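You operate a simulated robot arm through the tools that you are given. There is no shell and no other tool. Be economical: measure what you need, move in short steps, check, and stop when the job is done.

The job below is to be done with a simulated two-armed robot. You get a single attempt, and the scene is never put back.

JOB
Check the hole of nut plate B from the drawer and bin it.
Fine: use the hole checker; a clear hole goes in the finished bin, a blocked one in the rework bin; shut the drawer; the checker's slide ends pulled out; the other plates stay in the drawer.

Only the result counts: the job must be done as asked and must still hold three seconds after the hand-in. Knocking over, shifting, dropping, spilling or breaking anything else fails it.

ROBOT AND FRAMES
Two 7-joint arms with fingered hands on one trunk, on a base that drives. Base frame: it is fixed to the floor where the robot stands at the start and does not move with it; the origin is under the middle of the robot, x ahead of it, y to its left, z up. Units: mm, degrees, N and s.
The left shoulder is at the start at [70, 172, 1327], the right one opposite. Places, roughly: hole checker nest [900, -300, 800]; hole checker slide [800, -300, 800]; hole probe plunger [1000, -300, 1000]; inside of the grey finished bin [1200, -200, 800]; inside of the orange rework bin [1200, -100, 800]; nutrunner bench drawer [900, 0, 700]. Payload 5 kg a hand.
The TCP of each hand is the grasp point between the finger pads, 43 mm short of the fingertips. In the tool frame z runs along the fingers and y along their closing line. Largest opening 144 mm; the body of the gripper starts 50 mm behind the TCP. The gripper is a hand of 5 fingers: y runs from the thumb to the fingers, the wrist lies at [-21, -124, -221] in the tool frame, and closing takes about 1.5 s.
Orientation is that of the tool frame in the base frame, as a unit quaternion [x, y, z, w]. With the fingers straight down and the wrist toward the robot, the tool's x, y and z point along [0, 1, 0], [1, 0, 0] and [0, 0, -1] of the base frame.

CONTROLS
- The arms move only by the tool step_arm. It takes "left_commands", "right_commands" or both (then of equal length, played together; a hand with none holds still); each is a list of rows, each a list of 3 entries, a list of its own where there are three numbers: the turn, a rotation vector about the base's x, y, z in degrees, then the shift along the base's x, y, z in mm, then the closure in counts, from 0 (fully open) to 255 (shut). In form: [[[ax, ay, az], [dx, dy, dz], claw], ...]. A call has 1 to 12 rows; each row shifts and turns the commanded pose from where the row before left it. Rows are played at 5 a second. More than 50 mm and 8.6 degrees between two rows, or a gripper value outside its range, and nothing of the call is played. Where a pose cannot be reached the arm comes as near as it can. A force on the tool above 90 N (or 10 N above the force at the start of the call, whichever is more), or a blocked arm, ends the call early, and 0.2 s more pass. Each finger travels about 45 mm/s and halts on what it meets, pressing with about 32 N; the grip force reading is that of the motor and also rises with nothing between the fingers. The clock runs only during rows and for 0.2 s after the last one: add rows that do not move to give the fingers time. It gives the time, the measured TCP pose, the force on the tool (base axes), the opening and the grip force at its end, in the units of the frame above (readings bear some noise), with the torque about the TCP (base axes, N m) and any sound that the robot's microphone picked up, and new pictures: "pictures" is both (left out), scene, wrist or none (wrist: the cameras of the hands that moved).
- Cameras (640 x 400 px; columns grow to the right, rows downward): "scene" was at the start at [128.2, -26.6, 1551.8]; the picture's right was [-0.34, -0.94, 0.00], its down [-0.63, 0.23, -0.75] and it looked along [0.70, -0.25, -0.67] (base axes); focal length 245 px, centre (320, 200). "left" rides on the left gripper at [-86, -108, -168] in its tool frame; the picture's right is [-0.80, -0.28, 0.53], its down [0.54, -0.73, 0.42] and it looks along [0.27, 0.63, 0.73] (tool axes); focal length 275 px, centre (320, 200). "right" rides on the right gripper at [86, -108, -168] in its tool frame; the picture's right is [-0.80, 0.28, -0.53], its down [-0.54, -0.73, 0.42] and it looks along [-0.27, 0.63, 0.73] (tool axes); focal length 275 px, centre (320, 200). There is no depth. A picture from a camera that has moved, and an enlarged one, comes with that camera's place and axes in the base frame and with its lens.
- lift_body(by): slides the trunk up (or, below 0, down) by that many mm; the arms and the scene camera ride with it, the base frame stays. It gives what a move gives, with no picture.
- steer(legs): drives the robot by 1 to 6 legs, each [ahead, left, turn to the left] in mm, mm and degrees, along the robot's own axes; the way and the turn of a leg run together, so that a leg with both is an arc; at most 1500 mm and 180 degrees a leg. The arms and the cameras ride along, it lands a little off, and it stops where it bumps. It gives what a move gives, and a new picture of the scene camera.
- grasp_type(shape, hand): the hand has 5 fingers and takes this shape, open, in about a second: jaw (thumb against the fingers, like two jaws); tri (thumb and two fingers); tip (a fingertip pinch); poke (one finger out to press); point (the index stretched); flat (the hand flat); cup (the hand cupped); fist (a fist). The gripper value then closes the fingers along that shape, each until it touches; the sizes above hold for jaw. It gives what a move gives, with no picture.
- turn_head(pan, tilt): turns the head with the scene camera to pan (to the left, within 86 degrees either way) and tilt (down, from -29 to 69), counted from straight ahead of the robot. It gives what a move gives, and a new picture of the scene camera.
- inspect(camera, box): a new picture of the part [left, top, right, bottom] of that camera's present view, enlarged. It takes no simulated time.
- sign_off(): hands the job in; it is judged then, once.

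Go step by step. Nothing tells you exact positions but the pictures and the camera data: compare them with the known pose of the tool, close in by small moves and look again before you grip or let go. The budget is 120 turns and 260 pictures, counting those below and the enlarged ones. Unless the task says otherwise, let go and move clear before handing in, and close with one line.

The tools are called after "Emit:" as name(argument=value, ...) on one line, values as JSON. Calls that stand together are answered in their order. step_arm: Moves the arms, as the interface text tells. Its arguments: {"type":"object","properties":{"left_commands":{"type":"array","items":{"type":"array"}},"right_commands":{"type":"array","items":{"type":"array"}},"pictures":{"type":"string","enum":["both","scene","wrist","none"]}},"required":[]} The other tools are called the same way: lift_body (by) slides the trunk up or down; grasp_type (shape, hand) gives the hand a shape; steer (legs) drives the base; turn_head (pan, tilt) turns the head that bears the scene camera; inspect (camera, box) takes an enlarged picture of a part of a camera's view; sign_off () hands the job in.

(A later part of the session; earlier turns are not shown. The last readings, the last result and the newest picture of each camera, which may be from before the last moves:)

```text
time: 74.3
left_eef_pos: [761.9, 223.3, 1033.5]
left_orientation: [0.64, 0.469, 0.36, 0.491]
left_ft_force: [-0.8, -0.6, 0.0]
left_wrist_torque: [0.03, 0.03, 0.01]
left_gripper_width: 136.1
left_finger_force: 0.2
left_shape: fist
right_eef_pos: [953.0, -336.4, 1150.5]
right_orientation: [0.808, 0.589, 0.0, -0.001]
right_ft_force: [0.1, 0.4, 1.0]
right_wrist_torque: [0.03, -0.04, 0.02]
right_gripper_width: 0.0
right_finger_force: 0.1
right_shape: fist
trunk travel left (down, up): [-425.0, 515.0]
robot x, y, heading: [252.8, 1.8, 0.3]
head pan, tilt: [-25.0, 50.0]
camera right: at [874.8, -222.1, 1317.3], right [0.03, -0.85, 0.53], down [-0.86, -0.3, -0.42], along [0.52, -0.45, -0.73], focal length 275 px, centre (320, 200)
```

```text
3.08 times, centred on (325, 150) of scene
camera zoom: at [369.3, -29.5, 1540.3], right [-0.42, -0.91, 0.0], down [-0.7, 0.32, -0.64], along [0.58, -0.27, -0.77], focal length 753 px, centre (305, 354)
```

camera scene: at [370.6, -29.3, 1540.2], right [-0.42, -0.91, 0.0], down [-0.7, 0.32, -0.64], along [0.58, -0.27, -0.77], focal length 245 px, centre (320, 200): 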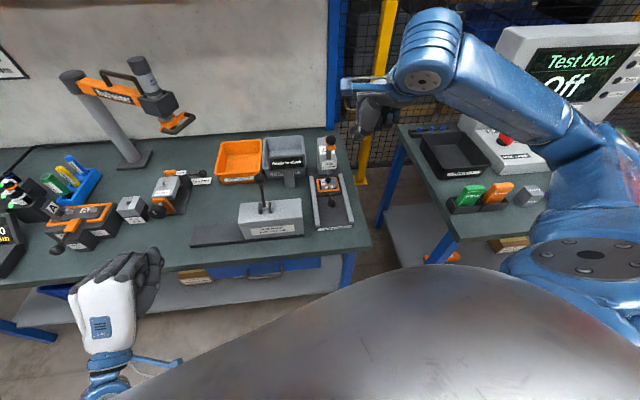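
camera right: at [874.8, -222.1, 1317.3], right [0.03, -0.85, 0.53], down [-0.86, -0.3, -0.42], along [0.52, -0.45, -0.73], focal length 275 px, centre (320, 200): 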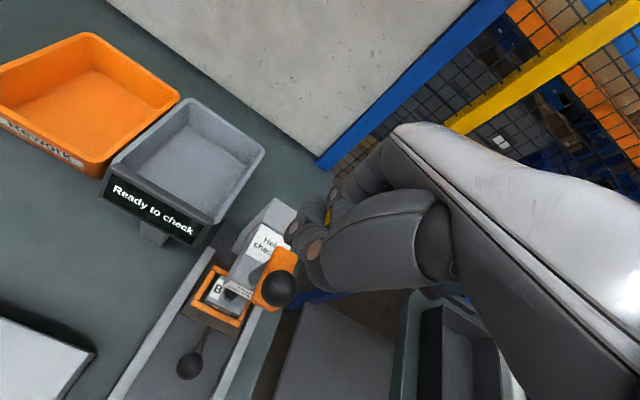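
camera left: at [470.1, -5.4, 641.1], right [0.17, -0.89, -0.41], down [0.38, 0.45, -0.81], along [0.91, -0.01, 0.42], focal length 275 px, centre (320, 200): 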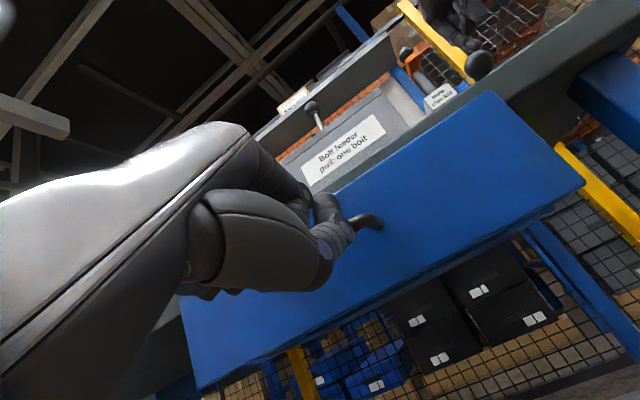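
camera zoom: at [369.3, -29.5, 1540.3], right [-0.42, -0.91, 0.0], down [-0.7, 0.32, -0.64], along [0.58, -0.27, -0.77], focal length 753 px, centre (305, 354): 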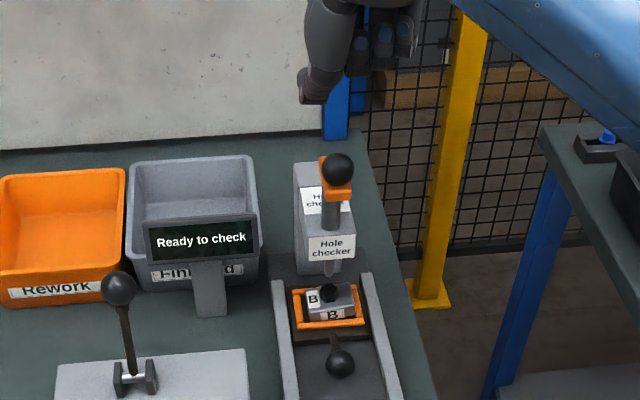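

The fist's underside is uneven, so I try the poke shape, which is meant for pressing, and look where its tip sits.

Emit:
grasp_type(shape="poke", hand="right")

Emit:
step_arm(right_commands=[[[0, 0, 0], [0, 0, 0], 0], [[0, 0, 0], [0, 0, 0], 0]], pictures="wrist")

Emit:
inspect(camera="scene", box=[275, 85, 385, 185])

Emit:
inspect(camera="right", box=[200, 150, 400, 320])

```text
time: 75.2
left_eef_pos: [762.8, 223.1, 1032.1]
left_orientation: [0.641, 0.468, 0.359, 0.492]
left_ft_force: [-0.3, -0.4, 0.3]
left_wrist_torque: [0.02, 0.02, -0.03]
left_gripper_width: 136.1
left_finger_force: 0.0
left_shape: fist
right_eef_pos: [953.4, -336.1, 1148.6]
right_orientation: [0.808, 0.589, 0.0, -0.002]
right_ft_force: [0.6, -0.4, 0.4]
right_wrist_torque: [0.0, 0.01, 0.01]
right_gripper_width: 0.1
right_finger_force: 0.0
right_shape: poke
trunk travel left (down, up): [-425.0, 515.0]
robot x, y, heading: [252.2, 0.2, 0.3]
head pan, tilt: [-25.0, 50.0]
```

```text
time: 75.8
left_eef_pos: [762.0, 223.5, 1031.0]
left_orientation: [0.64, 0.468, 0.359, 0.492]
left_ft_force: [-0.3, -0.2, 1.4]
left_wrist_torque: [0.0, -0.03, 0.01]
left_gripper_width: 136.3
left_finger_force: 0.2
left_shape: fist
right_eef_pos: [953.8, -335.3, 1149.6]
right_orientation: [0.808, 0.59, -0.001, -0.001]
right_ft_force: [-1.0, -0.4, 0.4]
right_wrist_torque: [-0.02, -0.03, 0.04]
right_gripper_width: 0.1
right_finger_force: 0.1
right_shape: poke
trunk travel left (down, up): [-425.0, 515.0]
robot x, y, heading: [254.0, 4.2, 0.4]
head pan, tilt: [-25.0, 50.0]
camera right: at [876.1, -222.0, 1316.6], right [0.03, -0.85, 0.53], down [-0.86, -0.3, -0.42], along [0.51, -0.45, -0.73], focal length 275 px, centre (320, 200)
```

right: 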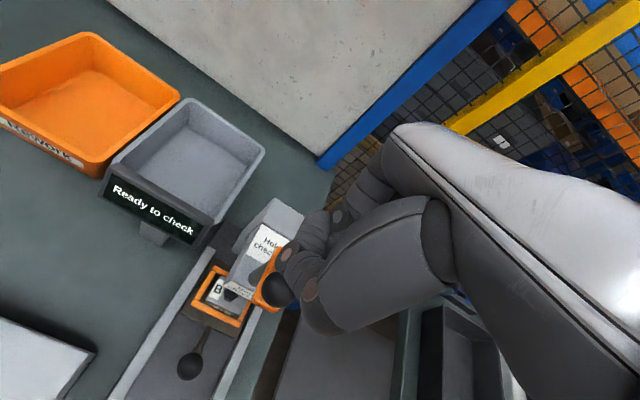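

```text
4.00 times, centred on (330, 135) of scene
camera zoom: at [371.1, -29.3, 1540.1], right [-0.42, -0.91, 0.0], down [-0.7, 0.32, -0.64], along [0.58, -0.27, -0.77], focal length 979 px, centre (280, 460)
```

zoom: 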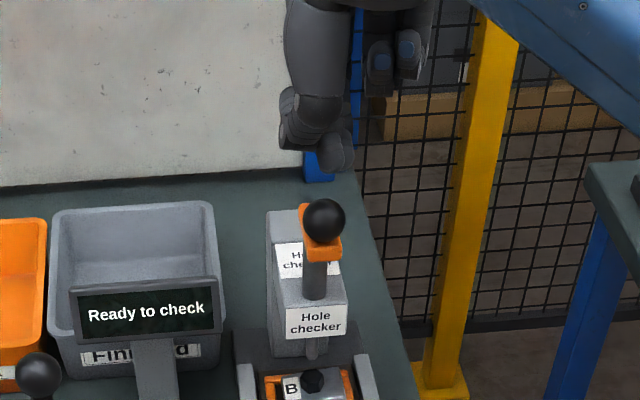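

```text
2.35 times, centred on (300, 235) of right
camera zoom: at [876.1, -222.0, 1316.6], right [0.03, -0.85, 0.53], down [-0.86, -0.3, -0.42], along [0.51, -0.45, -0.73], focal length 648 px, centre (367, 118)
```

zoom: 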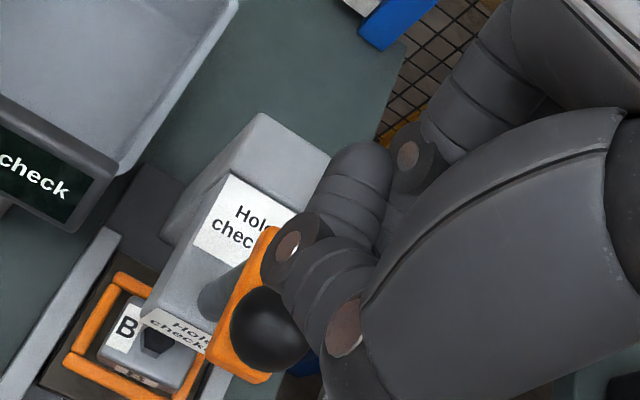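

The poke tip is off-axis and hard to place. I use the three-finger shape nearly closed instead, which will cage the ball's top.

Emit:
grasp_type(shape="tri", hand="right")

Emit:
step_arm(right_commands=[[[0, 0, 0], [0, 0, 0], 215], [[0, 0, 0], [0, 0, 0], 215], [[0, 0, 0], [0, 0, 0], 215], [[0, 0, 0], [0, 0, 0], 215], [[0, 0, 0], [0, 0, 0], 215], [[0, 0, 0], [0, 0, 0], 215], [[0, 0, 0], [0, 0, 0], 215]], pictures="none")

Emit:
inspect(camera="scene", box=[275, 85, 385, 185])

Emit:
inspect(camera="right", box=[200, 150, 400, 320])

```text
time: 76.7
left_eef_pos: [761.9, 222.7, 1032.0]
left_orientation: [0.641, 0.468, 0.359, 0.492]
left_ft_force: [-0.4, 0.7, 0.1]
left_wrist_torque: [0.0, -0.03, -0.02]
left_gripper_width: 136.2
left_finger_force: 0.1
left_shape: fist
right_eef_pos: [953.1, -335.9, 1149.2]
right_orientation: [0.808, 0.59, -0.002, -0.002]
right_ft_force: [0.4, 0.3, 0.4]
right_wrist_torque: [0.06, -0.01, -0.01]
right_gripper_width: 144.2
right_finger_force: 0.0
right_shape: tri
trunk travel left (down, up): [-425.0, 515.0]
robot x, y, heading: [250.8, 5.0, 0.0]
head pan, tilt: [-25.0, 50.0]
```

```text
time: 78.3
left_eef_pos: [762.3, 222.5, 1031.6]
left_orientation: [0.641, 0.468, 0.359, 0.491]
left_ft_force: [-0.3, 0.1, 0.1]
left_wrist_torque: [0.03, 0.0, -0.01]
left_gripper_width: 136.1
left_finger_force: 0.1
left_shape: fist
right_eef_pos: [954.2, -335.5, 1149.7]
right_orientation: [0.807, 0.59, 0.0, -0.001]
right_ft_force: [0.3, 0.4, -0.3]
right_wrist_torque: [0.0, -0.04, -0.02]
right_gripper_width: 23.4
right_finger_force: 0.1
right_shape: tri
trunk travel left (down, up): [-425.0, 515.0]
robot x, y, heading: [254.6, 0.6, 0.2]
head pan, tilt: [-25.0, 50.0]
```

```text
4.00 times, centred on (330, 135) of scene
camera zoom: at [371.2, -29.3, 1540.1], right [-0.42, -0.91, 0.0], down [-0.7, 0.32, -0.64], along [0.58, -0.27, -0.77], focal length 979 px, centre (280, 460)
```

zoom: 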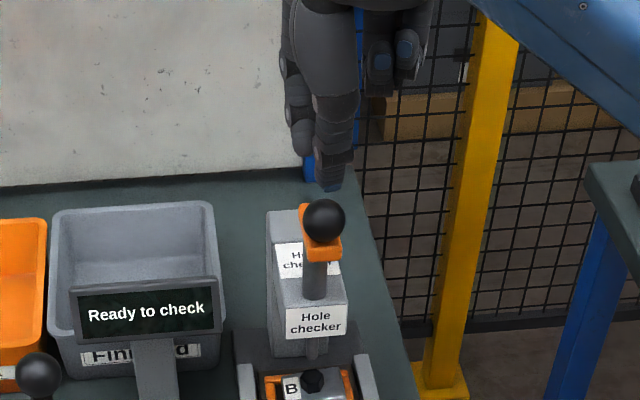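

```text
2.35 times, centred on (300, 235) of right
camera zoom: at [876.2, -222.0, 1316.6], right [0.03, -0.85, 0.53], down [-0.86, -0.3, -0.42], along [0.51, -0.45, -0.73], focal length 648 px, centre (367, 118)
```

zoom: 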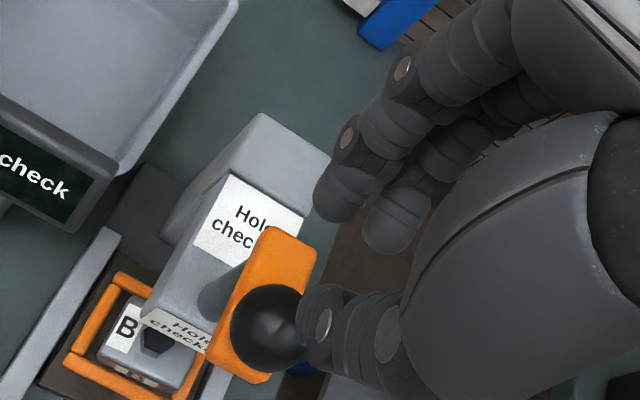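

The three tips are now visible; their centre is about 8 mm right of the TCP, so I shift 6 mm left and lower onto the knob.

Emit:
step_arm(right_commands=[[[0, 0, 0], [0, 6, -10], 215], [[0, 0, 0], [0, 0, -12], 215], [[0, 0, 0], [0, 0, -10], 215], [[0, 0, 0], [0, 0, 0], 215]], pictures="none")

Emit:
inspect(camera="scene", box=[275, 85, 385, 185])

Emit:
inspect(camera="right", box=[200, 150, 400, 320])

```text
time: 79.3
left_eef_pos: [762.0, 223.4, 1032.2]
left_orientation: [0.641, 0.468, 0.359, 0.492]
left_ft_force: [0.1, -0.4, -0.4]
left_wrist_torque: [-0.02, 0.0, 0.0]
left_gripper_width: 136.3
left_finger_force: 0.0
left_shape: fist
right_eef_pos: [953.1, -330.9, 1117.6]
right_orientation: [0.808, 0.59, 0.0, 0.0]
right_ft_force: [-0.1, 0.7, 3.0]
right_wrist_torque: [0.05, 0.08, 0.01]
right_gripper_width: 23.1
right_finger_force: 0.0
right_shape: tri
trunk travel left (down, up): [-425.0, 515.0]
robot x, y, heading: [252.1, 0.0, 0.4]
head pan, tilt: [-25.0, 50.0]
```

```text
4.00 times, centred on (330, 135) of scene
camera zoom: at [370.8, -29.0, 1540.2], right [-0.42, -0.91, 0.0], down [-0.7, 0.32, -0.64], along [0.58, -0.27, -0.77], focal length 979 px, centre (280, 460)
```

zoom: 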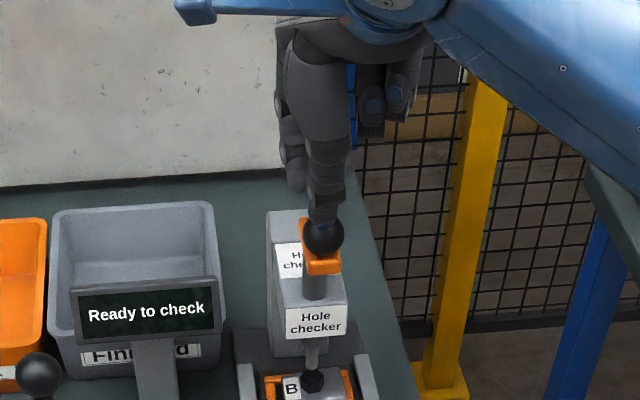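

```text
2.35 times, centred on (300, 235) of right
camera zoom: at [875.3, -217.1, 1285.2], right [0.03, -0.85, 0.53], down [-0.86, -0.3, -0.42], along [0.51, -0.45, -0.73], focal length 648 px, centre (367, 118)
```

zoom: 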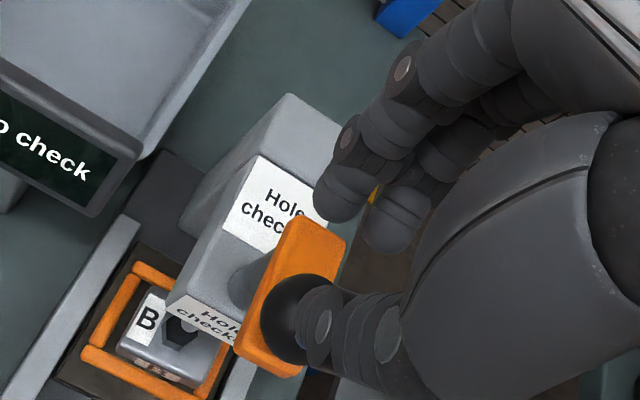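

The knob is already going down under light force. I keep pressing in small steps and watch the display.

Emit:
step_arm(right_commands=[[[0, 0, 0], [0, 0, -6], 215], [[0, 0, 0], [0, 0, -6], 215], [[0, 0, 0], [0, 0, 0], 215]], pictures="none")

Emit:
inspect(camera="scene", box=[275, 85, 385, 185])

```text
time: 80.1
left_eef_pos: [761.3, 223.7, 1032.7]
left_orientation: [0.64, 0.468, 0.359, 0.492]
left_ft_force: [0.5, -0.1, -0.2]
left_wrist_torque: [-0.01, -0.01, -0.04]
left_gripper_width: 136.2
left_finger_force: 0.0
left_shape: fist
right_eef_pos: [952.0, -331.4, 1105.5]
right_orientation: [0.808, 0.589, -0.001, -0.001]
right_ft_force: [-0.2, 0.3, 3.4]
right_wrist_torque: [0.04, 0.11, -0.01]
right_gripper_width: 23.1
right_finger_force: 0.1
right_shape: tri
trunk travel left (down, up): [-425.0, 515.0]
robot x, y, heading: [250.9, 1.6, 0.4]
head pan, tilt: [-25.0, 50.0]
```

```text
4.00 times, centred on (330, 135) of scene
camera zoom: at [370.7, -29.0, 1540.2], right [-0.42, -0.91, 0.0], down [-0.7, 0.32, -0.64], along [0.58, -0.27, -0.77], focal length 979 px, centre (280, 460)
```

zoom: 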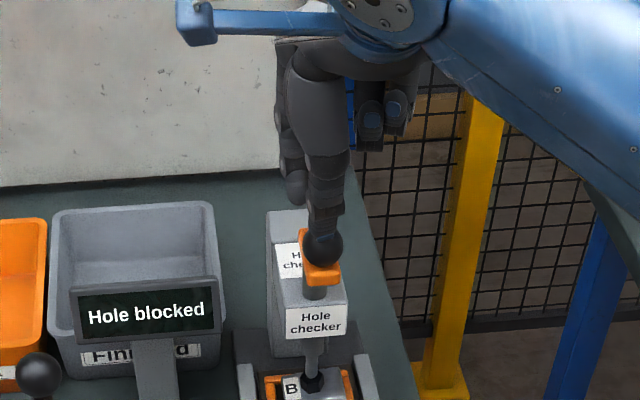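

The display reads "Hole blocked". I press slightly further to make sure the probe is really stopped.

Emit:
step_arm(right_commands=[[[0, 0, 0], [0, 0, -4], 215], [[0, 0, 0], [0, 0, -4], 215], [[0, 0, 0], [0, 0, 0], 215]], pictures="none")

Emit:
inspect(camera="scene", box=[275, 105, 365, 195])

```text
time: 80.9
left_eef_pos: [759.8, 224.2, 1034.4]
left_orientation: [0.64, 0.468, 0.359, 0.492]
left_ft_force: [1.1, 0.2, -0.7]
left_wrist_torque: [-0.02, 0.02, -0.01]
left_gripper_width: 136.3
left_finger_force: 0.1
left_shape: fist
right_eef_pos: [950.1, -329.7, 1101.2]
right_orientation: [0.808, 0.589, 0.001, 0.001]
right_ft_force: [-5.2, 1.7, 25.9]
right_wrist_torque: [0.25, 0.84, -0.05]
right_gripper_width: 24.3
right_finger_force: 0.2
right_shape: tri
trunk travel left (down, up): [-425.0, 515.0]
robot x, y, heading: [252.0, 1.8, 0.1]
head pan, tilt: [-25.0, 50.0]
```

```text
4.44 times, centred on (320, 150) of scene
camera zoom: at [367.9, -27.6, 1540.7], right [-0.42, -0.91, 0.0], down [-0.69, 0.32, -0.64], along [0.59, -0.27, -0.76], focal length 1088 px, centre (320, 422)
```

zoom: 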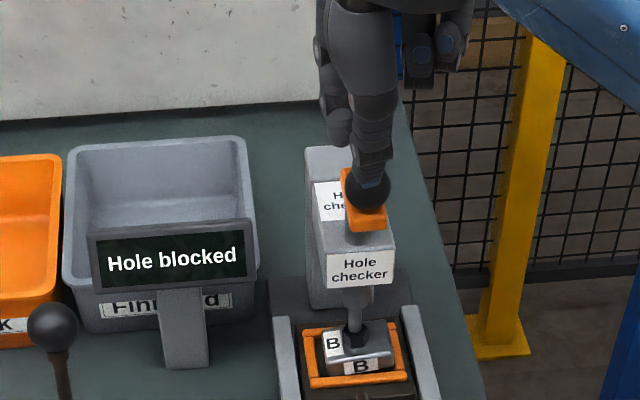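

The probe stands firmly on the hex (26 N), so B is blocked and goes to the rework bin. I lift off the plunger and back away.

Emit:
step_arm(right_commands=[[[0, 0, 0], [0, 0, 20], 215], [[0, 0, 0], [0, 0, 40], 215], [[0, 0, 0], [-20, 0, 40], 215], [[0, 0, 0], [-45, -5, 0], 215], [[0, 0, 0], [-45, -5, 0], 215], [[0, 0, 0], [-30, -5, 0], 150], [[0, 0, 0], [0, 0, 0], 150]], pictures="scene")

Emit:
grasp_type(shape="tip", hand="right")

Emit:
inspect(camera="scene", box=[255, 125, 375, 235])

```text
time: 82.5
left_eef_pos: [762.6, 222.3, 1032.2]
left_orientation: [0.641, 0.469, 0.359, 0.491]
left_ft_force: [0.8, -0.1, -0.5]
left_wrist_torque: [0.0, 0.02, -0.01]
left_gripper_width: 136.3
left_finger_force: 0.0
left_shape: fist
right_eef_pos: [813.1, -345.0, 1196.5]
right_orientation: [0.808, 0.589, -0.001, -0.002]
right_ft_force: [1.7, -0.2, -0.8]
right_wrist_torque: [0.03, 0.0, 0.0]
right_gripper_width: 58.7
right_finger_force: 0.0
right_shape: tri
trunk travel left (down, up): [-425.0, 515.0]
robot x, y, heading: [253.4, 0.8, 0.3]
head pan, tilt: [-25.0, 50.0]
camera scene: at [372.0, -29.2, 1540.0], right [-0.42, -0.91, 0.0], down [-0.7, 0.32, -0.64], along [0.58, -0.27, -0.77], focal length 245 px, centre (320, 200)
```

scene: 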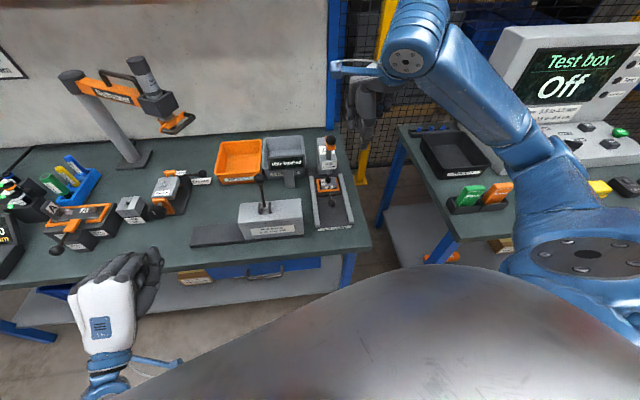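

```text
time: 83.4
left_eef_pos: [763.0, 222.4, 1032.8]
left_orientation: [0.641, 0.468, 0.359, 0.491]
left_ft_force: [0.2, 0.0, 0.8]
left_wrist_torque: [-0.01, 0.03, 0.0]
left_gripper_width: 136.1
left_finger_force: 0.0
left_shape: fist
right_eef_pos: [812.6, -345.2, 1198.1]
right_orientation: [0.807, 0.59, -0.001, -0.002]
right_ft_force: [0.3, -0.1, -0.5]
right_wrist_torque: [0.0, -0.02, 0.02]
right_gripper_width: 143.9
right_finger_force: 0.2
right_shape: tip
trunk travel left (down, up): [-425.0, 515.0]
robot x, y, heading: [251.4, -1.2, 0.2]
head pan, tilt: [-25.0, 50.0]
```

```text
3.64 times, centred on (315, 180) of scene
camera zoom: at [371.0, -29.4, 1540.1], right [-0.42, -0.91, 0.0], down [-0.7, 0.32, -0.64], along [0.58, -0.27, -0.77], focal length 890 px, centre (338, 273)
```

zoom: 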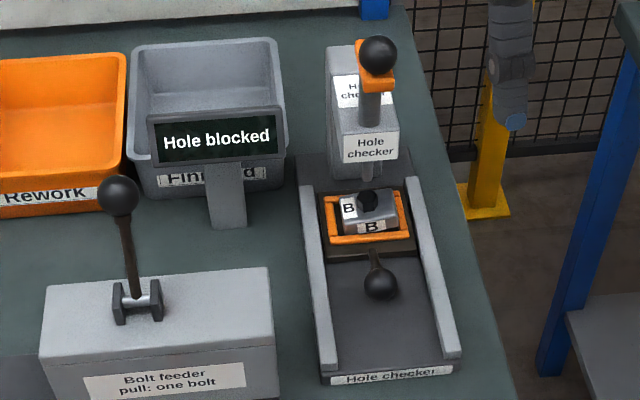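

The plunger sprang back and the display still reads "Hole blocked". I yaw the right hand 90° again to pull the slide out.

Emit:
step_arm(right_commands=[[[0, 0, 8.2], [0, 3, -5], 140], [[0, 0, 8.2], [0, 3, -10], 140], [[0, 0, 8.2], [0, 3, -10], 140], [[0, 0, 8.2], [0, 3, -10], 140], [[0, 0, 8.2], [0, 3, -10], 140], [[0, 0, 8.2], [0, 3, -10], 140], [[0, 0, 8.2], [0, 3, -10], 140], [[0, 0, 8.2], [0, 3, -10], 140], [[0, 0, 8.2], [0, 3, -10], 140], [[0, 0, 8.2], [0, 3, -10], 140], [[0, 0, 8], [0, 0, -10], 140], [[0, 0, 0], [0, 0, 0], 140]], pictures="none")

Emit:
step_arm(right_commands=[[[-2.5, -7.6, 0], [-6, 4, -10], 140], [[-2.5, -7.6, 0], [-6, 4, -20], 140], [[-2.5, -7.6, 0], [-6, 4, -20], 140], [[-2.5, -7.6, 0], [-6, 4, -25], 140], [[-2.5, -7.6, 0], [-6, 4, -25], 140], [[0, 0, 0], [0, 0, 0], 140]], pictures="both")

```text
time: 86.0
left_eef_pos: [761.0, 221.3, 1033.7]
left_orientation: [0.64, 0.469, 0.359, 0.491]
left_ft_force: [-0.3, -0.9, -0.3]
left_wrist_torque: [0.02, 0.02, 0.03]
left_gripper_width: 136.4
left_finger_force: 0.1
left_shape: fist
right_eef_pos: [811.7, -315.6, 1092.9]
right_orientation: [0.153, 0.988, -0.001, -0.001]
right_ft_force: [-0.1, 1.0, -0.3]
right_wrist_torque: [-0.05, -0.02, -0.03]
right_gripper_width: 65.5
right_finger_force: 0.1
right_shape: tip
trunk travel left (down, up): [-425.0, 515.0]
robot x, y, heading: [254.7, 2.0, 0.2]
head pan, tilt: [-25.0, 50.0]
```

```text
time: 87.4
left_eef_pos: [761.9, 223.5, 1032.1]
left_orientation: [0.641, 0.468, 0.359, 0.492]
left_ft_force: [-0.6, 0.1, -0.6]
left_wrist_torque: [-0.01, 0.01, 0.01]
left_gripper_width: 136.0
left_finger_force: 0.1
left_shape: fist
right_eef_pos: [782.6, -293.9, 992.3]
right_orientation: [0.145, 0.928, -0.057, 0.337]
right_ft_force: [0.7, 0.6, 0.2]
right_wrist_torque: [0.02, -0.01, 0.01]
right_gripper_width: 65.2
right_finger_force: 0.0
right_shape: tip
trunk travel left (down, up): [-425.0, 515.0]
robot x, y, heading: [252.5, 2.6, 0.1]
head pan, tilt: [-25.0, 50.0]
camera scene: at [371.5, -29.1, 1540.1], right [-0.42, -0.91, 0.0], down [-0.7, 0.32, -0.64], along [0.58, -0.27, -0.77], focal length 245 px, centre (320, 200)
camera right: at [583.8, -345.2, 1066.6], right [0.34, 0.19, 0.92], down [0.43, -0.9, 0.03], along [0.83, 0.39, -0.39], focal length 275 px, centre (320, 200)
```

scene: 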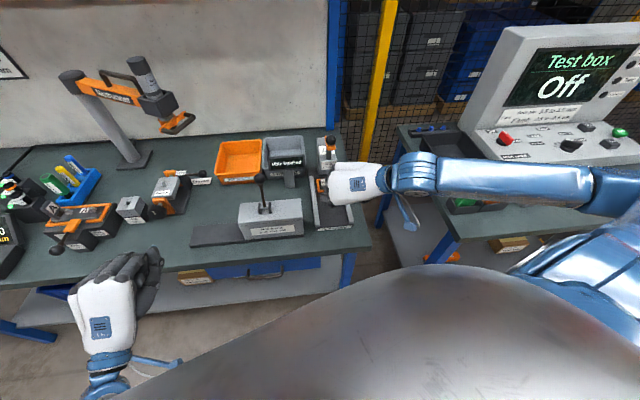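
right: 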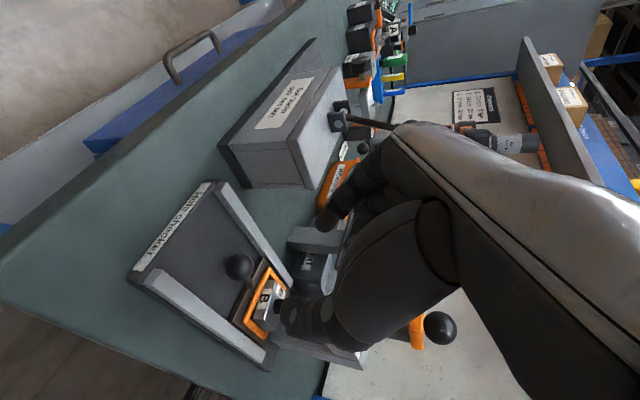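

The ball is at [863,-305,845]. I approach along the finger direction as before.

Emit:
step_arm(right_commands=[[[0, 0, 0], [12, 3, -40], 140], [[0, 0, 0], [12, 4, -38], 140], [[0, 0, 0], [18, -6, -23], 140], [[0, 0, 0], [18, -6, -23], 140], [[0, 0, 0], [0, 0, 0], 140]], pictures="none")

Emit:
inspect(camera="right", box=[200, 130, 440, 330])

```text
time: 88.6
left_eef_pos: [762.3, 222.0, 1032.7]
left_orientation: [0.64, 0.468, 0.359, 0.491]
left_ft_force: [0.1, 0.3, -1.0]
left_wrist_torque: [-0.02, -0.01, -0.04]
left_gripper_width: 136.2
left_finger_force: 0.1
left_shape: fist
right_eef_pos: [840.2, -300.6, 870.5]
right_orientation: [0.145, 0.928, -0.057, 0.337]
right_ft_force: [-0.2, -0.2, 0.2]
right_wrist_torque: [-0.03, -0.01, -0.01]
right_gripper_width: 65.2
right_finger_force: 0.1
right_shape: tip
trunk travel left (down, up): [-425.0, 515.0]
robot x, y, heading: [249.4, -3.8, 0.4]
head pan, tilt: [-25.0, 50.0]
```

```text
2.00 times, centred on (320, 230) of right
camera zoom: at [641.9, -350.7, 944.0], right [0.34, 0.2, 0.92], down [0.43, -0.9, 0.03], along [0.83, 0.39, -0.39], focal length 551 px, centre (320, 140)
```

zoom: 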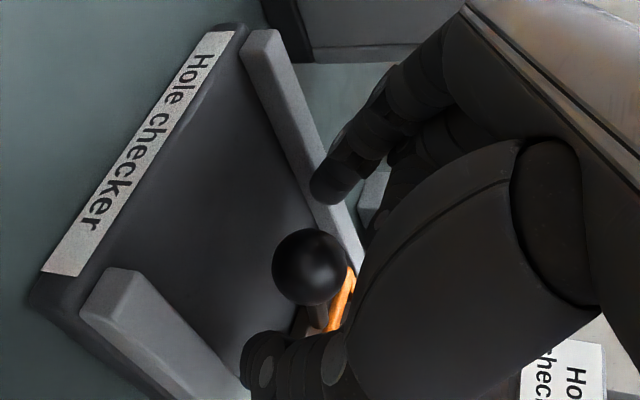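

Same picture as before. I go slightly deeper so the tips reach behind the ball's centre, close, and pull a little.

Emit:
step_arm(right_commands=[[[0, 0, 0], [5, -2, -5], 140], [[0, 0, 0], [0, 0, 0], 190], [[0, 0, 0], [0, 0, 0], 255], [[0, 0, 0], [0, 0, 0], 255], [[0, 0, 0], [0, 0, 0], 255], [[0, 0, 0], [0, 0, 0], 255], [[0, 0, 0], [0, 0, 0], 255], [[0, 0, 0], [-5, 1.6, 0], 255], [[0, 0, 0], [-5, 1.6, 0], 255], [[0, 0, 0], [-5, 1.6, 0], 255], [[0, 0, 0], [-5, 1.6, 0], 255], [[0, 0, 0], [0, 0, 0], 255]], pictures="none")

Emit:
inspect(camera="right", box=[200, 130, 440, 330])

```text
time: 91.2
left_eef_pos: [761.1, 222.3, 1032.5]
left_orientation: [0.641, 0.467, 0.359, 0.492]
left_ft_force: [0.7, 0.2, -0.1]
left_wrist_torque: [-0.02, -0.03, 0.02]
left_gripper_width: 136.3
left_finger_force: 0.1
left_shape: fist
right_eef_pos: [827.5, -296.4, 865.1]
right_orientation: [0.145, 0.928, -0.056, 0.337]
right_ft_force: [0.0, 0.2, 2.8]
right_wrist_torque: [-0.01, -0.03, -0.04]
right_gripper_width: 28.3
right_finger_force: 32.0
right_shape: tip
trunk travel left (down, up): [-425.0, 515.0]
robot x, y, heading: [250.7, 1.2, 0.3]
head pan, tilt: [-25.0, 50.0]
```

```text
2.00 times, centred on (320, 230) of right
camera zoom: at [628.6, -347.0, 938.2], right [0.34, 0.19, 0.92], down [0.43, -0.9, 0.03], along [0.83, 0.39, -0.39], focal length 551 px, centre (320, 140)
```

zoom: 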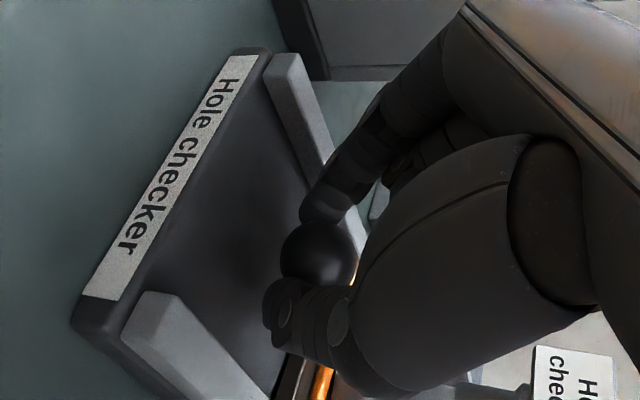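

The slide follows the pull. I continue toward its outer stop.

Emit:
step_arm(right_commands=[[[0, 0, 0], [-9.5, 3.1, 0], 255], [[0, 0, 0], [-9.5, 3.1, 0], 255], [[0, 0, 0], [-9.5, 3.1, 0], 255], [[0, 0, 0], [-9.5, 3.1, 0], 255], [[0, 0, 0], [-9.5, 3.1, 0], 255], [[0, 0, 0], [-9.5, 3.1, 0], 255], [[0, 0, 0], [-9.5, 3.1, 0], 255], [[0, 0, 0], [-9.5, 3.1, 0], 255], [[0, 0, 0], [0, 0, 0], 255]], pictures="none")

Emit:
inspect(camera="right", box=[200, 130, 440, 330])

Emit:
inspect(camera="scene", box=[255, 125, 375, 235])

```text
time: 93.2
left_eef_pos: [761.1, 222.5, 1032.6]
left_orientation: [0.64, 0.468, 0.36, 0.491]
left_ft_force: [-0.4, 0.2, -0.6]
left_wrist_torque: [0.01, -0.01, -0.01]
left_gripper_width: 136.3
left_finger_force: 0.1
left_shape: fist
right_eef_pos: [751.5, -272.6, 864.2]
right_orientation: [0.145, 0.928, -0.056, 0.338]
right_ft_force: [0.4, -1.7, 6.0]
right_wrist_torque: [-0.05, -0.08, -0.12]
right_gripper_width: 28.0
right_finger_force: 32.4
right_shape: tip
trunk travel left (down, up): [-425.0, 515.0]
robot x, y, heading: [254.7, 2.9, 0.3]
head pan, tilt: [-25.0, 50.0]
```

```text
2.00 times, centred on (320, 230) of right
camera zoom: at [552.0, -322.0, 937.5], right [0.34, 0.19, 0.92], down [0.43, -0.9, 0.03], along [0.83, 0.39, -0.39], focal length 551 px, centre (320, 140)
```

zoom: 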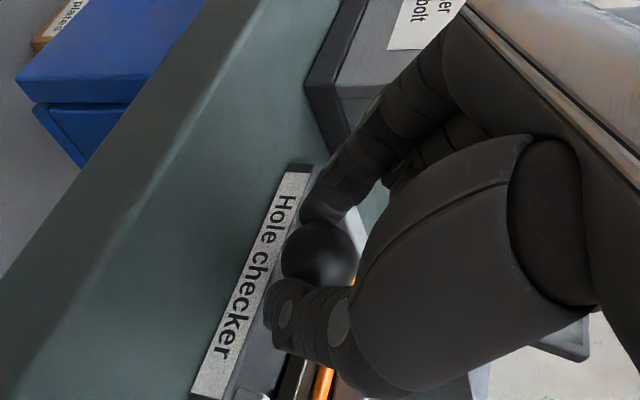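

```text
3.64 times, centred on (315, 180) of scene
camera zoom: at [370.5, -29.2, 1540.2], right [-0.42, -0.91, 0.0], down [-0.7, 0.32, -0.64], along [0.58, -0.27, -0.77], focal length 890 px, centre (338, 273)
```

zoom: 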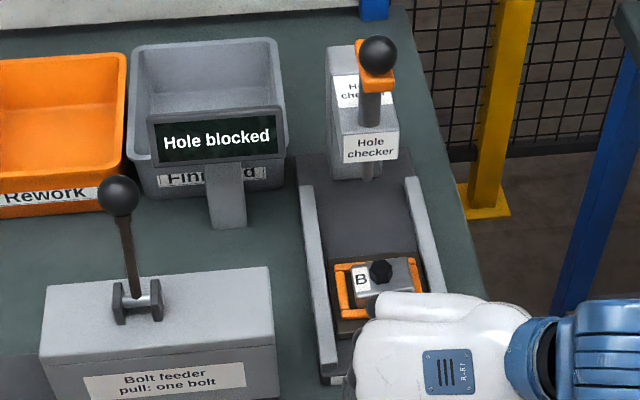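

Nearly out. I pull the last part to the stop.

Emit:
step_arm(right_commands=[[[0, 0, 0], [-4.8, 1.6, 0], 255], [[0, 0, 0], [-4.8, 1.6, 0], 255], [[0, 0, 0], [-4.8, 1.6, 0], 255], [[0, 0, 0], [-4.8, 1.6, 0], 255], [[0, 0, 0], [0, 0, 0], 255]], pictures="none")

Emit:
inspect(camera="right", box=[200, 130, 440, 330])

```text
time: 94.4
left_eef_pos: [761.7, 223.2, 1032.3]
left_orientation: [0.641, 0.467, 0.359, 0.492]
left_ft_force: [0.0, -0.7, 0.4]
left_wrist_torque: [0.0, -0.01, -0.02]
left_gripper_width: 136.1
left_finger_force: 0.0
left_shape: fist
right_eef_pos: [731.0, -265.9, 863.8]
right_orientation: [0.145, 0.928, -0.056, 0.338]
right_ft_force: [1.1, 1.2, 6.8]
right_wrist_torque: [0.04, -0.23, -0.03]
right_gripper_width: 28.1
right_finger_force: 32.2
right_shape: tip
trunk travel left (down, up): [-425.0, 515.0]
robot x, y, heading: [254.3, -0.6, 0.3]
head pan, tilt: [-25.0, 50.0]
```

```text
2.00 times, centred on (320, 230) of right
camera zoom: at [532.7, -316.1, 937.3], right [0.34, 0.19, 0.92], down [0.43, -0.9, 0.03], along [0.83, 0.39, -0.39], focal length 551 px, centre (320, 140)
```

zoom: 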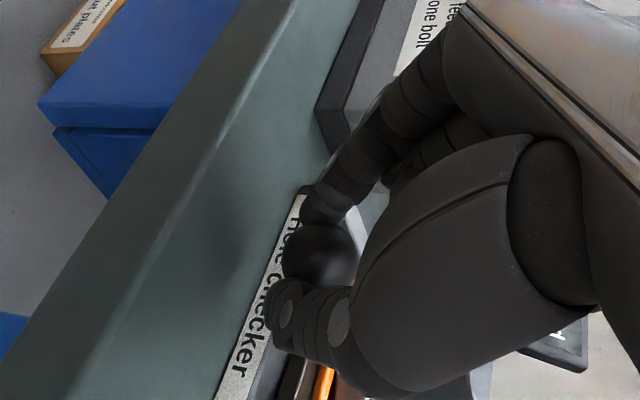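

Emit:
step_arm(right_commands=[[[0, 0, 0], [-3.8, 1.2, 0], 255], [[0, 0, 0], [-3.8, 1.2, 0], 255], [[0, 0, 0], [0, 0, 0], 255]], pictures="none")

Emit:
inspect(camera="right", box=[200, 130, 440, 330])

Emit:
inspect(camera="scene", box=[255, 125, 375, 235])

```text
time: 95.2
left_eef_pos: [763.6, 222.3, 1031.1]
left_orientation: [0.641, 0.468, 0.359, 0.491]
left_ft_force: [0.2, 0.1, -0.3]
left_wrist_torque: [0.0, -0.01, 0.02]
left_gripper_width: 136.2
left_finger_force: 0.1
left_shape: fist
right_eef_pos: [726.1, -265.0, 861.2]
right_orientation: [0.146, 0.929, -0.058, 0.336]
right_ft_force: [18.0, -5.0, -7.1]
right_wrist_torque: [0.01, -0.17, -0.04]
right_gripper_width: 26.5
right_finger_force: 31.7
right_shape: tip
trunk travel left (down, up): [-425.0, 515.0]
robot x, y, heading: [251.7, 0.2, 0.2]
head pan, tilt: [-25.0, 50.0]
```

```text
2.00 times, centred on (320, 230) of right
camera zoom: at [527.5, -314.5, 936.0], right [0.35, 0.2, 0.92], down [0.43, -0.9, 0.03], along [0.83, 0.38, -0.4], focal length 551 px, centre (320, 140)
```

zoom: 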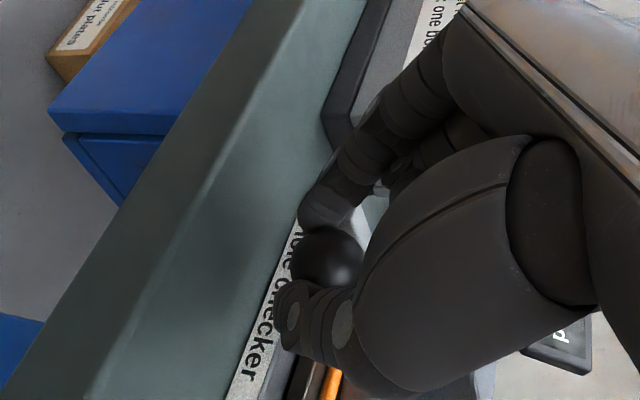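

```text
3.64 times, centred on (315, 180) of scene
camera zoom: at [373.7, -30.1, 1539.7], right [-0.42, -0.91, 0.0], down [-0.7, 0.32, -0.64], along [0.58, -0.27, -0.77], focal length 890 px, centre (338, 273)
```

zoom: 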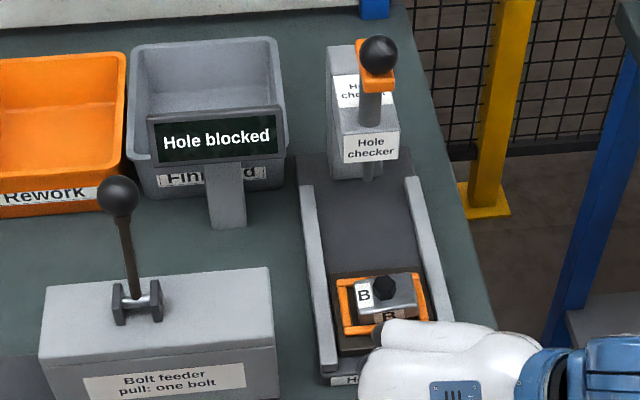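

The slide is at its outer stop (18 N). I release, withdraw and re-orient for picking the plate.

Emit:
step_arm(right_commands=[[[0, 0, 0], [3, -1, 0], 200], [[0, 0, 0], [0, 0, 0], 130], [[0, 0, 0], [0, 0, 0], 130], [[0, 0, 0], [0, 0, 0], 130], [[0, 0, 0], [0, 0, 0], 130], [[0, 0, 0], [-25, 8, 32], 130], [[0, 0, 0], [-20, 6, 40], 130], [[0, 0, 0], [0, 0, 45], 130], [[0, 0, 0], [0, 0, 45], 130], [[0, 0, 0], [20, -10, 40], 130], [[0, 0, 0], [20, -10, 30], 130], [[0, 0, 0], [0, 0, 0], 130]], pictures="none")

Emit:
inspect(camera="scene", box=[255, 125, 375, 235])

```text
time: 97.8
left_eef_pos: [761.4, 222.2, 1031.7]
left_orientation: [0.64, 0.469, 0.36, 0.491]
left_ft_force: [-0.9, 0.2, 0.6]
left_wrist_torque: [0.0, 0.01, 0.0]
left_gripper_width: 136.2
left_finger_force: 0.0
left_shape: fist
right_eef_pos: [796.9, -302.5, 1029.7]
right_orientation: [0.145, 0.928, -0.057, 0.337]
right_ft_force: [0.4, 0.3, -0.2]
right_wrist_torque: [0.07, -0.03, -0.01]
right_gripper_width: 70.0
right_finger_force: 0.0
right_shape: tip
right hand out of reach, approached as far as the arm can: row 6, 7, 8, 9
trunk travel left (down, up): [-425.0, 515.0]
robot x, y, heading: [252.8, 2.6, 0.2]
head pan, tilt: [-25.0, 50.0]
```

```text
3.64 times, centred on (315, 180) of scene
camera zoom: at [370.7, -29.4, 1540.2], right [-0.42, -0.91, 0.0], down [-0.7, 0.32, -0.64], along [0.58, -0.27, -0.77], focal length 890 px, centre (338, 273)
```

zoom: 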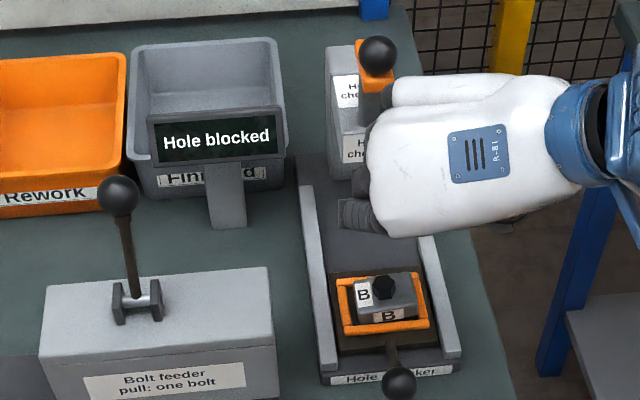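

The plate is still seated and the slide is fully out. I untilt and yaw the hand back.

Emit:
step_arm(right_commands=[[[2.5, 7.6, 0], [0, -5, 20], 130], [[2.5, 7.6, 0], [0, -5, 20], 130], [[2.5, 7.6, 0], [0, -5, 20], 130], [[2.5, 7.6, 0], [0, -5, 20], 130], [[2.5, 7.6, 0], [0, 0, 0], 130], [[0, 0, -8.2], [0, 0, 0], 140], [[0, 0, -8.2], [0, 0, 0], 140], [[0, 0, -8.2], [0, 0, 0], 140], [[0, 0, -8.2], [0, 0, 0], 140], [[0, 0, -8.2], [0, 0, 0], 140], [[0, 0, -8.2], [0, 0, 0], 140], [[0, 0, -8.2], [0, 0, 0], 140]], pictures="none")

Emit:
step_arm(right_commands=[[[0, 0, -8.2], [0, 0, 0], 150], [[0, 0, -8.2], [0, 0, 0], 150], [[0, 0, -8.2], [0, 0, 0], 150], [[0, 0, -8], [0, 0, 0], 150], [[0, 0, 0], [0, 0, 0], 150]], pictures="both")

Emit:
inspect(camera="scene", box=[295, 145, 375, 235])

```text
time: 100.4
left_eef_pos: [762.2, 223.3, 1032.4]
left_orientation: [0.64, 0.468, 0.359, 0.492]
left_ft_force: [-1.0, -0.2, 0.0]
left_wrist_torque: [0.01, -0.01, -0.04]
left_gripper_width: 136.1
left_finger_force: 0.2
left_shape: fist
right_eef_pos: [797.8, -320.8, 1110.4]
right_orientation: [0.611, 0.792, -0.001, 0.0]
right_ft_force: [-0.4, -0.1, -0.9]
right_wrist_torque: [0.0, 0.0, 0.0]
right_gripper_width: 65.7
right_finger_force: 0.0
right_shape: tip
trunk travel left (down, up): [-425.0, 515.0]
robot x, y, heading: [250.6, -1.7, 0.3]
head pan, tilt: [-25.0, 50.0]
```

```text
time: 101.6
left_eef_pos: [760.9, 221.2, 1032.3]
left_orientation: [0.641, 0.468, 0.358, 0.492]
left_ft_force: [0.2, -0.4, -1.5]
left_wrist_torque: [0.0, 0.0, -0.02]
left_gripper_width: 136.5
left_finger_force: 0.1
left_shape: fist
right_eef_pos: [798.3, -322.7, 1110.6]
right_orientation: [0.808, 0.589, -0.001, -0.001]
right_ft_force: [-0.4, -0.7, 0.6]
right_wrist_torque: [-0.02, -0.02, 0.01]
right_gripper_width: 60.0
right_finger_force: 0.0
right_shape: tip
trunk travel left (down, up): [-425.0, 515.0]
robot x, y, heading: [248.7, -2.7, 0.1]
head pan, tilt: [-25.0, 50.0]
camera scene: at [370.5, -29.7, 1540.2], right [-0.42, -0.91, 0.0], down [-0.7, 0.32, -0.64], along [0.58, -0.27, -0.77], focal length 245 px, centre (320, 200)
camera right: at [720.2, -207.7, 1277.9], right [0.03, -0.85, 0.53], down [-0.86, -0.29, -0.42], along [0.51, -0.45, -0.73], focal length 275 px, centre (320, 200)
```

scene: 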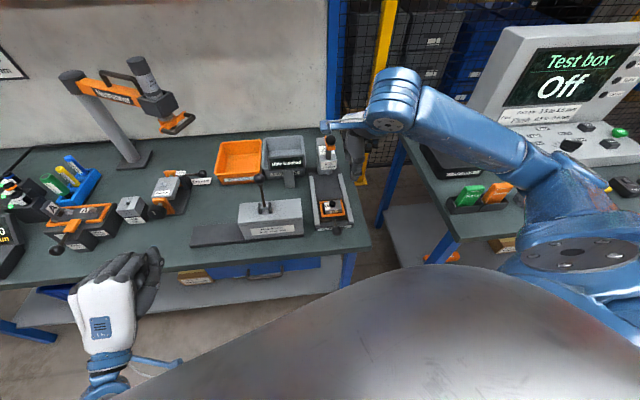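
right: 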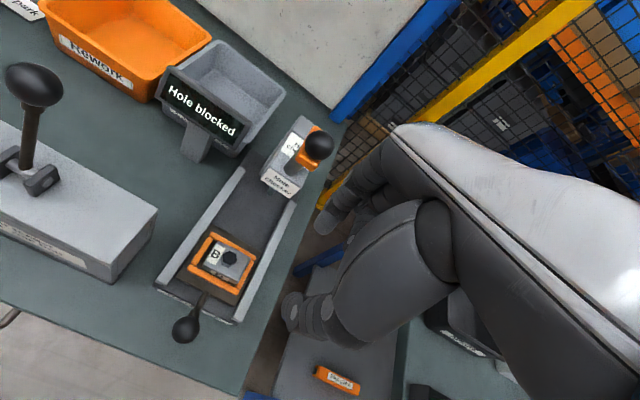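

```text
4.44 times, centred on (335, 190) of scene
camera zoom: at [370.5, -29.7, 1540.2], right [-0.42, -0.91, 0.0], down [-0.7, 0.32, -0.64], along [0.58, -0.27, -0.77], focal length 1088 px, centre (253, 244)
```

zoom: 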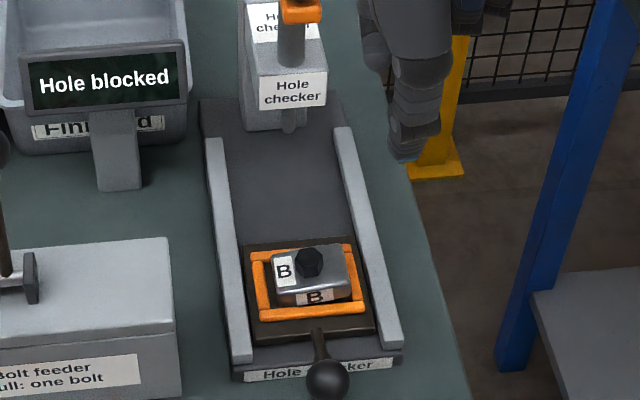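

The hex is at about [861,-310,~850]. I move above it with the pinch half open.

Emit:
step_arm(right_commands=[[[0, 0, 0], [21, 4, -40], 150], [[0, 0, 0], [21, 4, -45], 150], [[0, 0, 0], [21, 4, -45], 150], [[0, 0, 0], [0, 0, -30], 150], [[0, 0, 0], [0, 0, 0], 150]], pictures="none")

Emit:
inspect(camera="right", box=[200, 150, 400, 310])

Emit:
inspect(camera="scene", box=[295, 155, 365, 225])

```text
time: 102.8
left_eef_pos: [761.9, 221.8, 1031.6]
left_orientation: [0.64, 0.468, 0.359, 0.492]
left_ft_force: [1.0, -0.6, 0.0]
left_wrist_torque: [0.0, 0.0, -0.02]
left_gripper_width: 136.3
left_finger_force: 0.1
left_shape: fist
right_eef_pos: [861.5, -309.5, 949.1]
right_orientation: [0.807, 0.59, -0.001, -0.001]
right_ft_force: [0.7, -0.1, -1.0]
right_wrist_torque: [-0.02, 0.01, 0.0]
right_gripper_width: 60.1
right_finger_force: 0.1
right_shape: tip
trunk travel left (down, up): [-425.0, 515.0]
robot x, y, heading: [249.4, 1.9, 0.3]
head pan, tilt: [-25.0, 50.0]
```

```text
2.50 times, centred on (300, 230) of right
camera zoom: at [783.9, -195.5, 1117.2], right [0.03, -0.85, 0.53], down [-0.86, -0.3, -0.42], along [0.51, -0.45, -0.73], focal length 688 px, centre (370, 125)
```

zoom: 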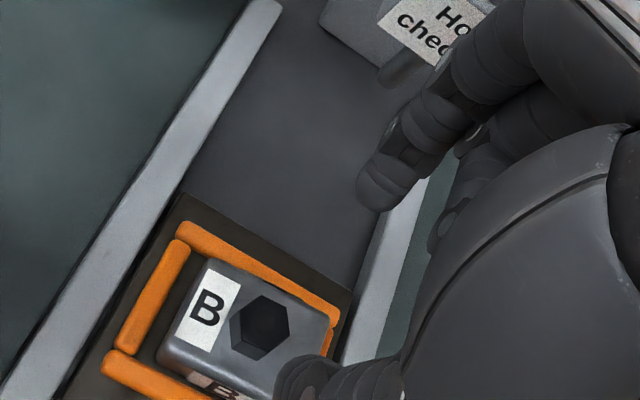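

```text
5.71 times, centred on (330, 190) of scene
camera zoom: at [371.2, -29.1, 1540.1], right [-0.42, -0.91, 0.0], down [-0.7, 0.32, -0.64], along [0.58, -0.27, -0.77], focal length 1399 px, centre (263, 257)
```

zoom: 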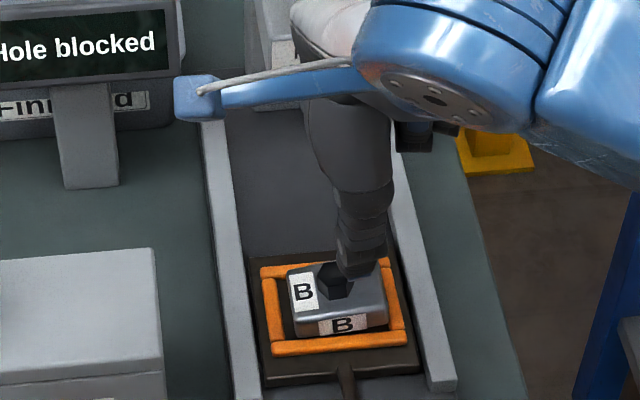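

Emit:
step_arm(right_commands=[[[0, 0, 0], [-4, 1, -25], 150], [[0, 0, 0], [0, 0, -20], 150], [[0, 0, 0], [0, 0, -11], 150], [[0, 0, 0], [0, 0, 0], 150]], pictures="none")

Emit:
inspect(camera="right", box=[200, 150, 400, 310])

```text
time: 103.8
left_eef_pos: [761.7, 223.2, 1032.9]
left_orientation: [0.64, 0.469, 0.36, 0.491]
left_ft_force: [0.6, -0.6, -0.4]
left_wrist_torque: [0.0, 0.0, -0.02]
left_gripper_width: 136.3
left_finger_force: 0.1
left_shape: fist
right_eef_pos: [857.1, -308.0, 893.4]
right_orientation: [0.807, 0.59, -0.001, 0.0]
right_ft_force: [0.7, 1.0, -0.3]
right_wrist_torque: [0.0, -0.04, 0.02]
right_gripper_width: 59.8
right_finger_force: 0.1
right_shape: tip
trunk travel left (down, up): [-425.0, 515.0]
robot x, y, heading: [252.9, -1.7, 0.2]
head pan, tilt: [-25.0, 50.0]
```

```text
2.50 times, centred on (300, 230) of right
camera zoom: at [780.0, -193.8, 1061.6], right [0.03, -0.84, 0.53], down [-0.86, -0.3, -0.42], along [0.51, -0.45, -0.73], focal length 688 px, centre (370, 125)
```

zoom: 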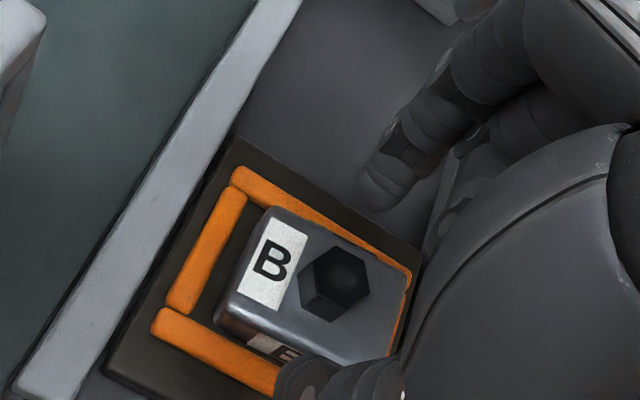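

Nearly the same picture as at the first pick. I nudge 3 mm left and 3 mm down, then close.

Emit:
step_arm(right_commands=[[[0, 0, 0], [1, 3, -3], 150], [[0, 0, 0], [0, 0, 0], 190], [[0, 0, 0], [0, 0, 0], 215], [[0, 0, 0], [0, 0, 0], 255], [[0, 0, 0], [0, 0, 0], 255], [[0, 0, 0], [0, 0, 0], 255], [[0, 0, 0], [0, 0, 0], 255], [[0, 0, 0], [0, 0, 0], 255]], pictures="none")

Emit:
inspect(camera="right", box=[200, 150, 400, 310])

```text
time: 105.6
left_eef_pos: [761.8, 222.9, 1033.5]
left_orientation: [0.64, 0.468, 0.36, 0.492]
left_ft_force: [-0.3, 0.0, -1.0]
left_wrist_torque: [0.01, 0.04, 0.0]
left_gripper_width: 136.5
left_finger_force: 0.1
left_shape: fist
right_eef_pos: [857.4, -304.7, 893.3]
right_orientation: [0.807, 0.59, 0.0, 0.0]
right_ft_force: [1.1, 0.3, 27.2]
right_wrist_torque: [-0.04, -0.17, 0.0]
right_gripper_width: 28.6
right_finger_force: 32.6
right_shape: tip
trunk travel left (down, up): [-425.0, 515.0]
robot x, y, heading: [251.8, 4.3, 0.3]
head pan, tilt: [-25.0, 50.0]
```

```text
2.50 times, centred on (300, 230) of right
camera zoom: at [779.7, -190.1, 1060.8], right [0.03, -0.84, 0.53], down [-0.86, -0.3, -0.42], along [0.52, -0.45, -0.73], focal length 688 px, centre (370, 125)
```

zoom: 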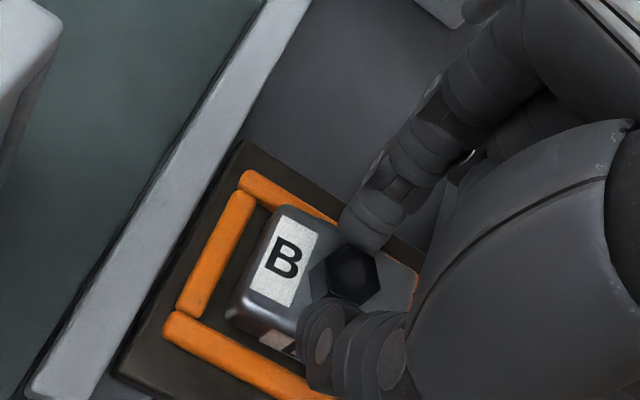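

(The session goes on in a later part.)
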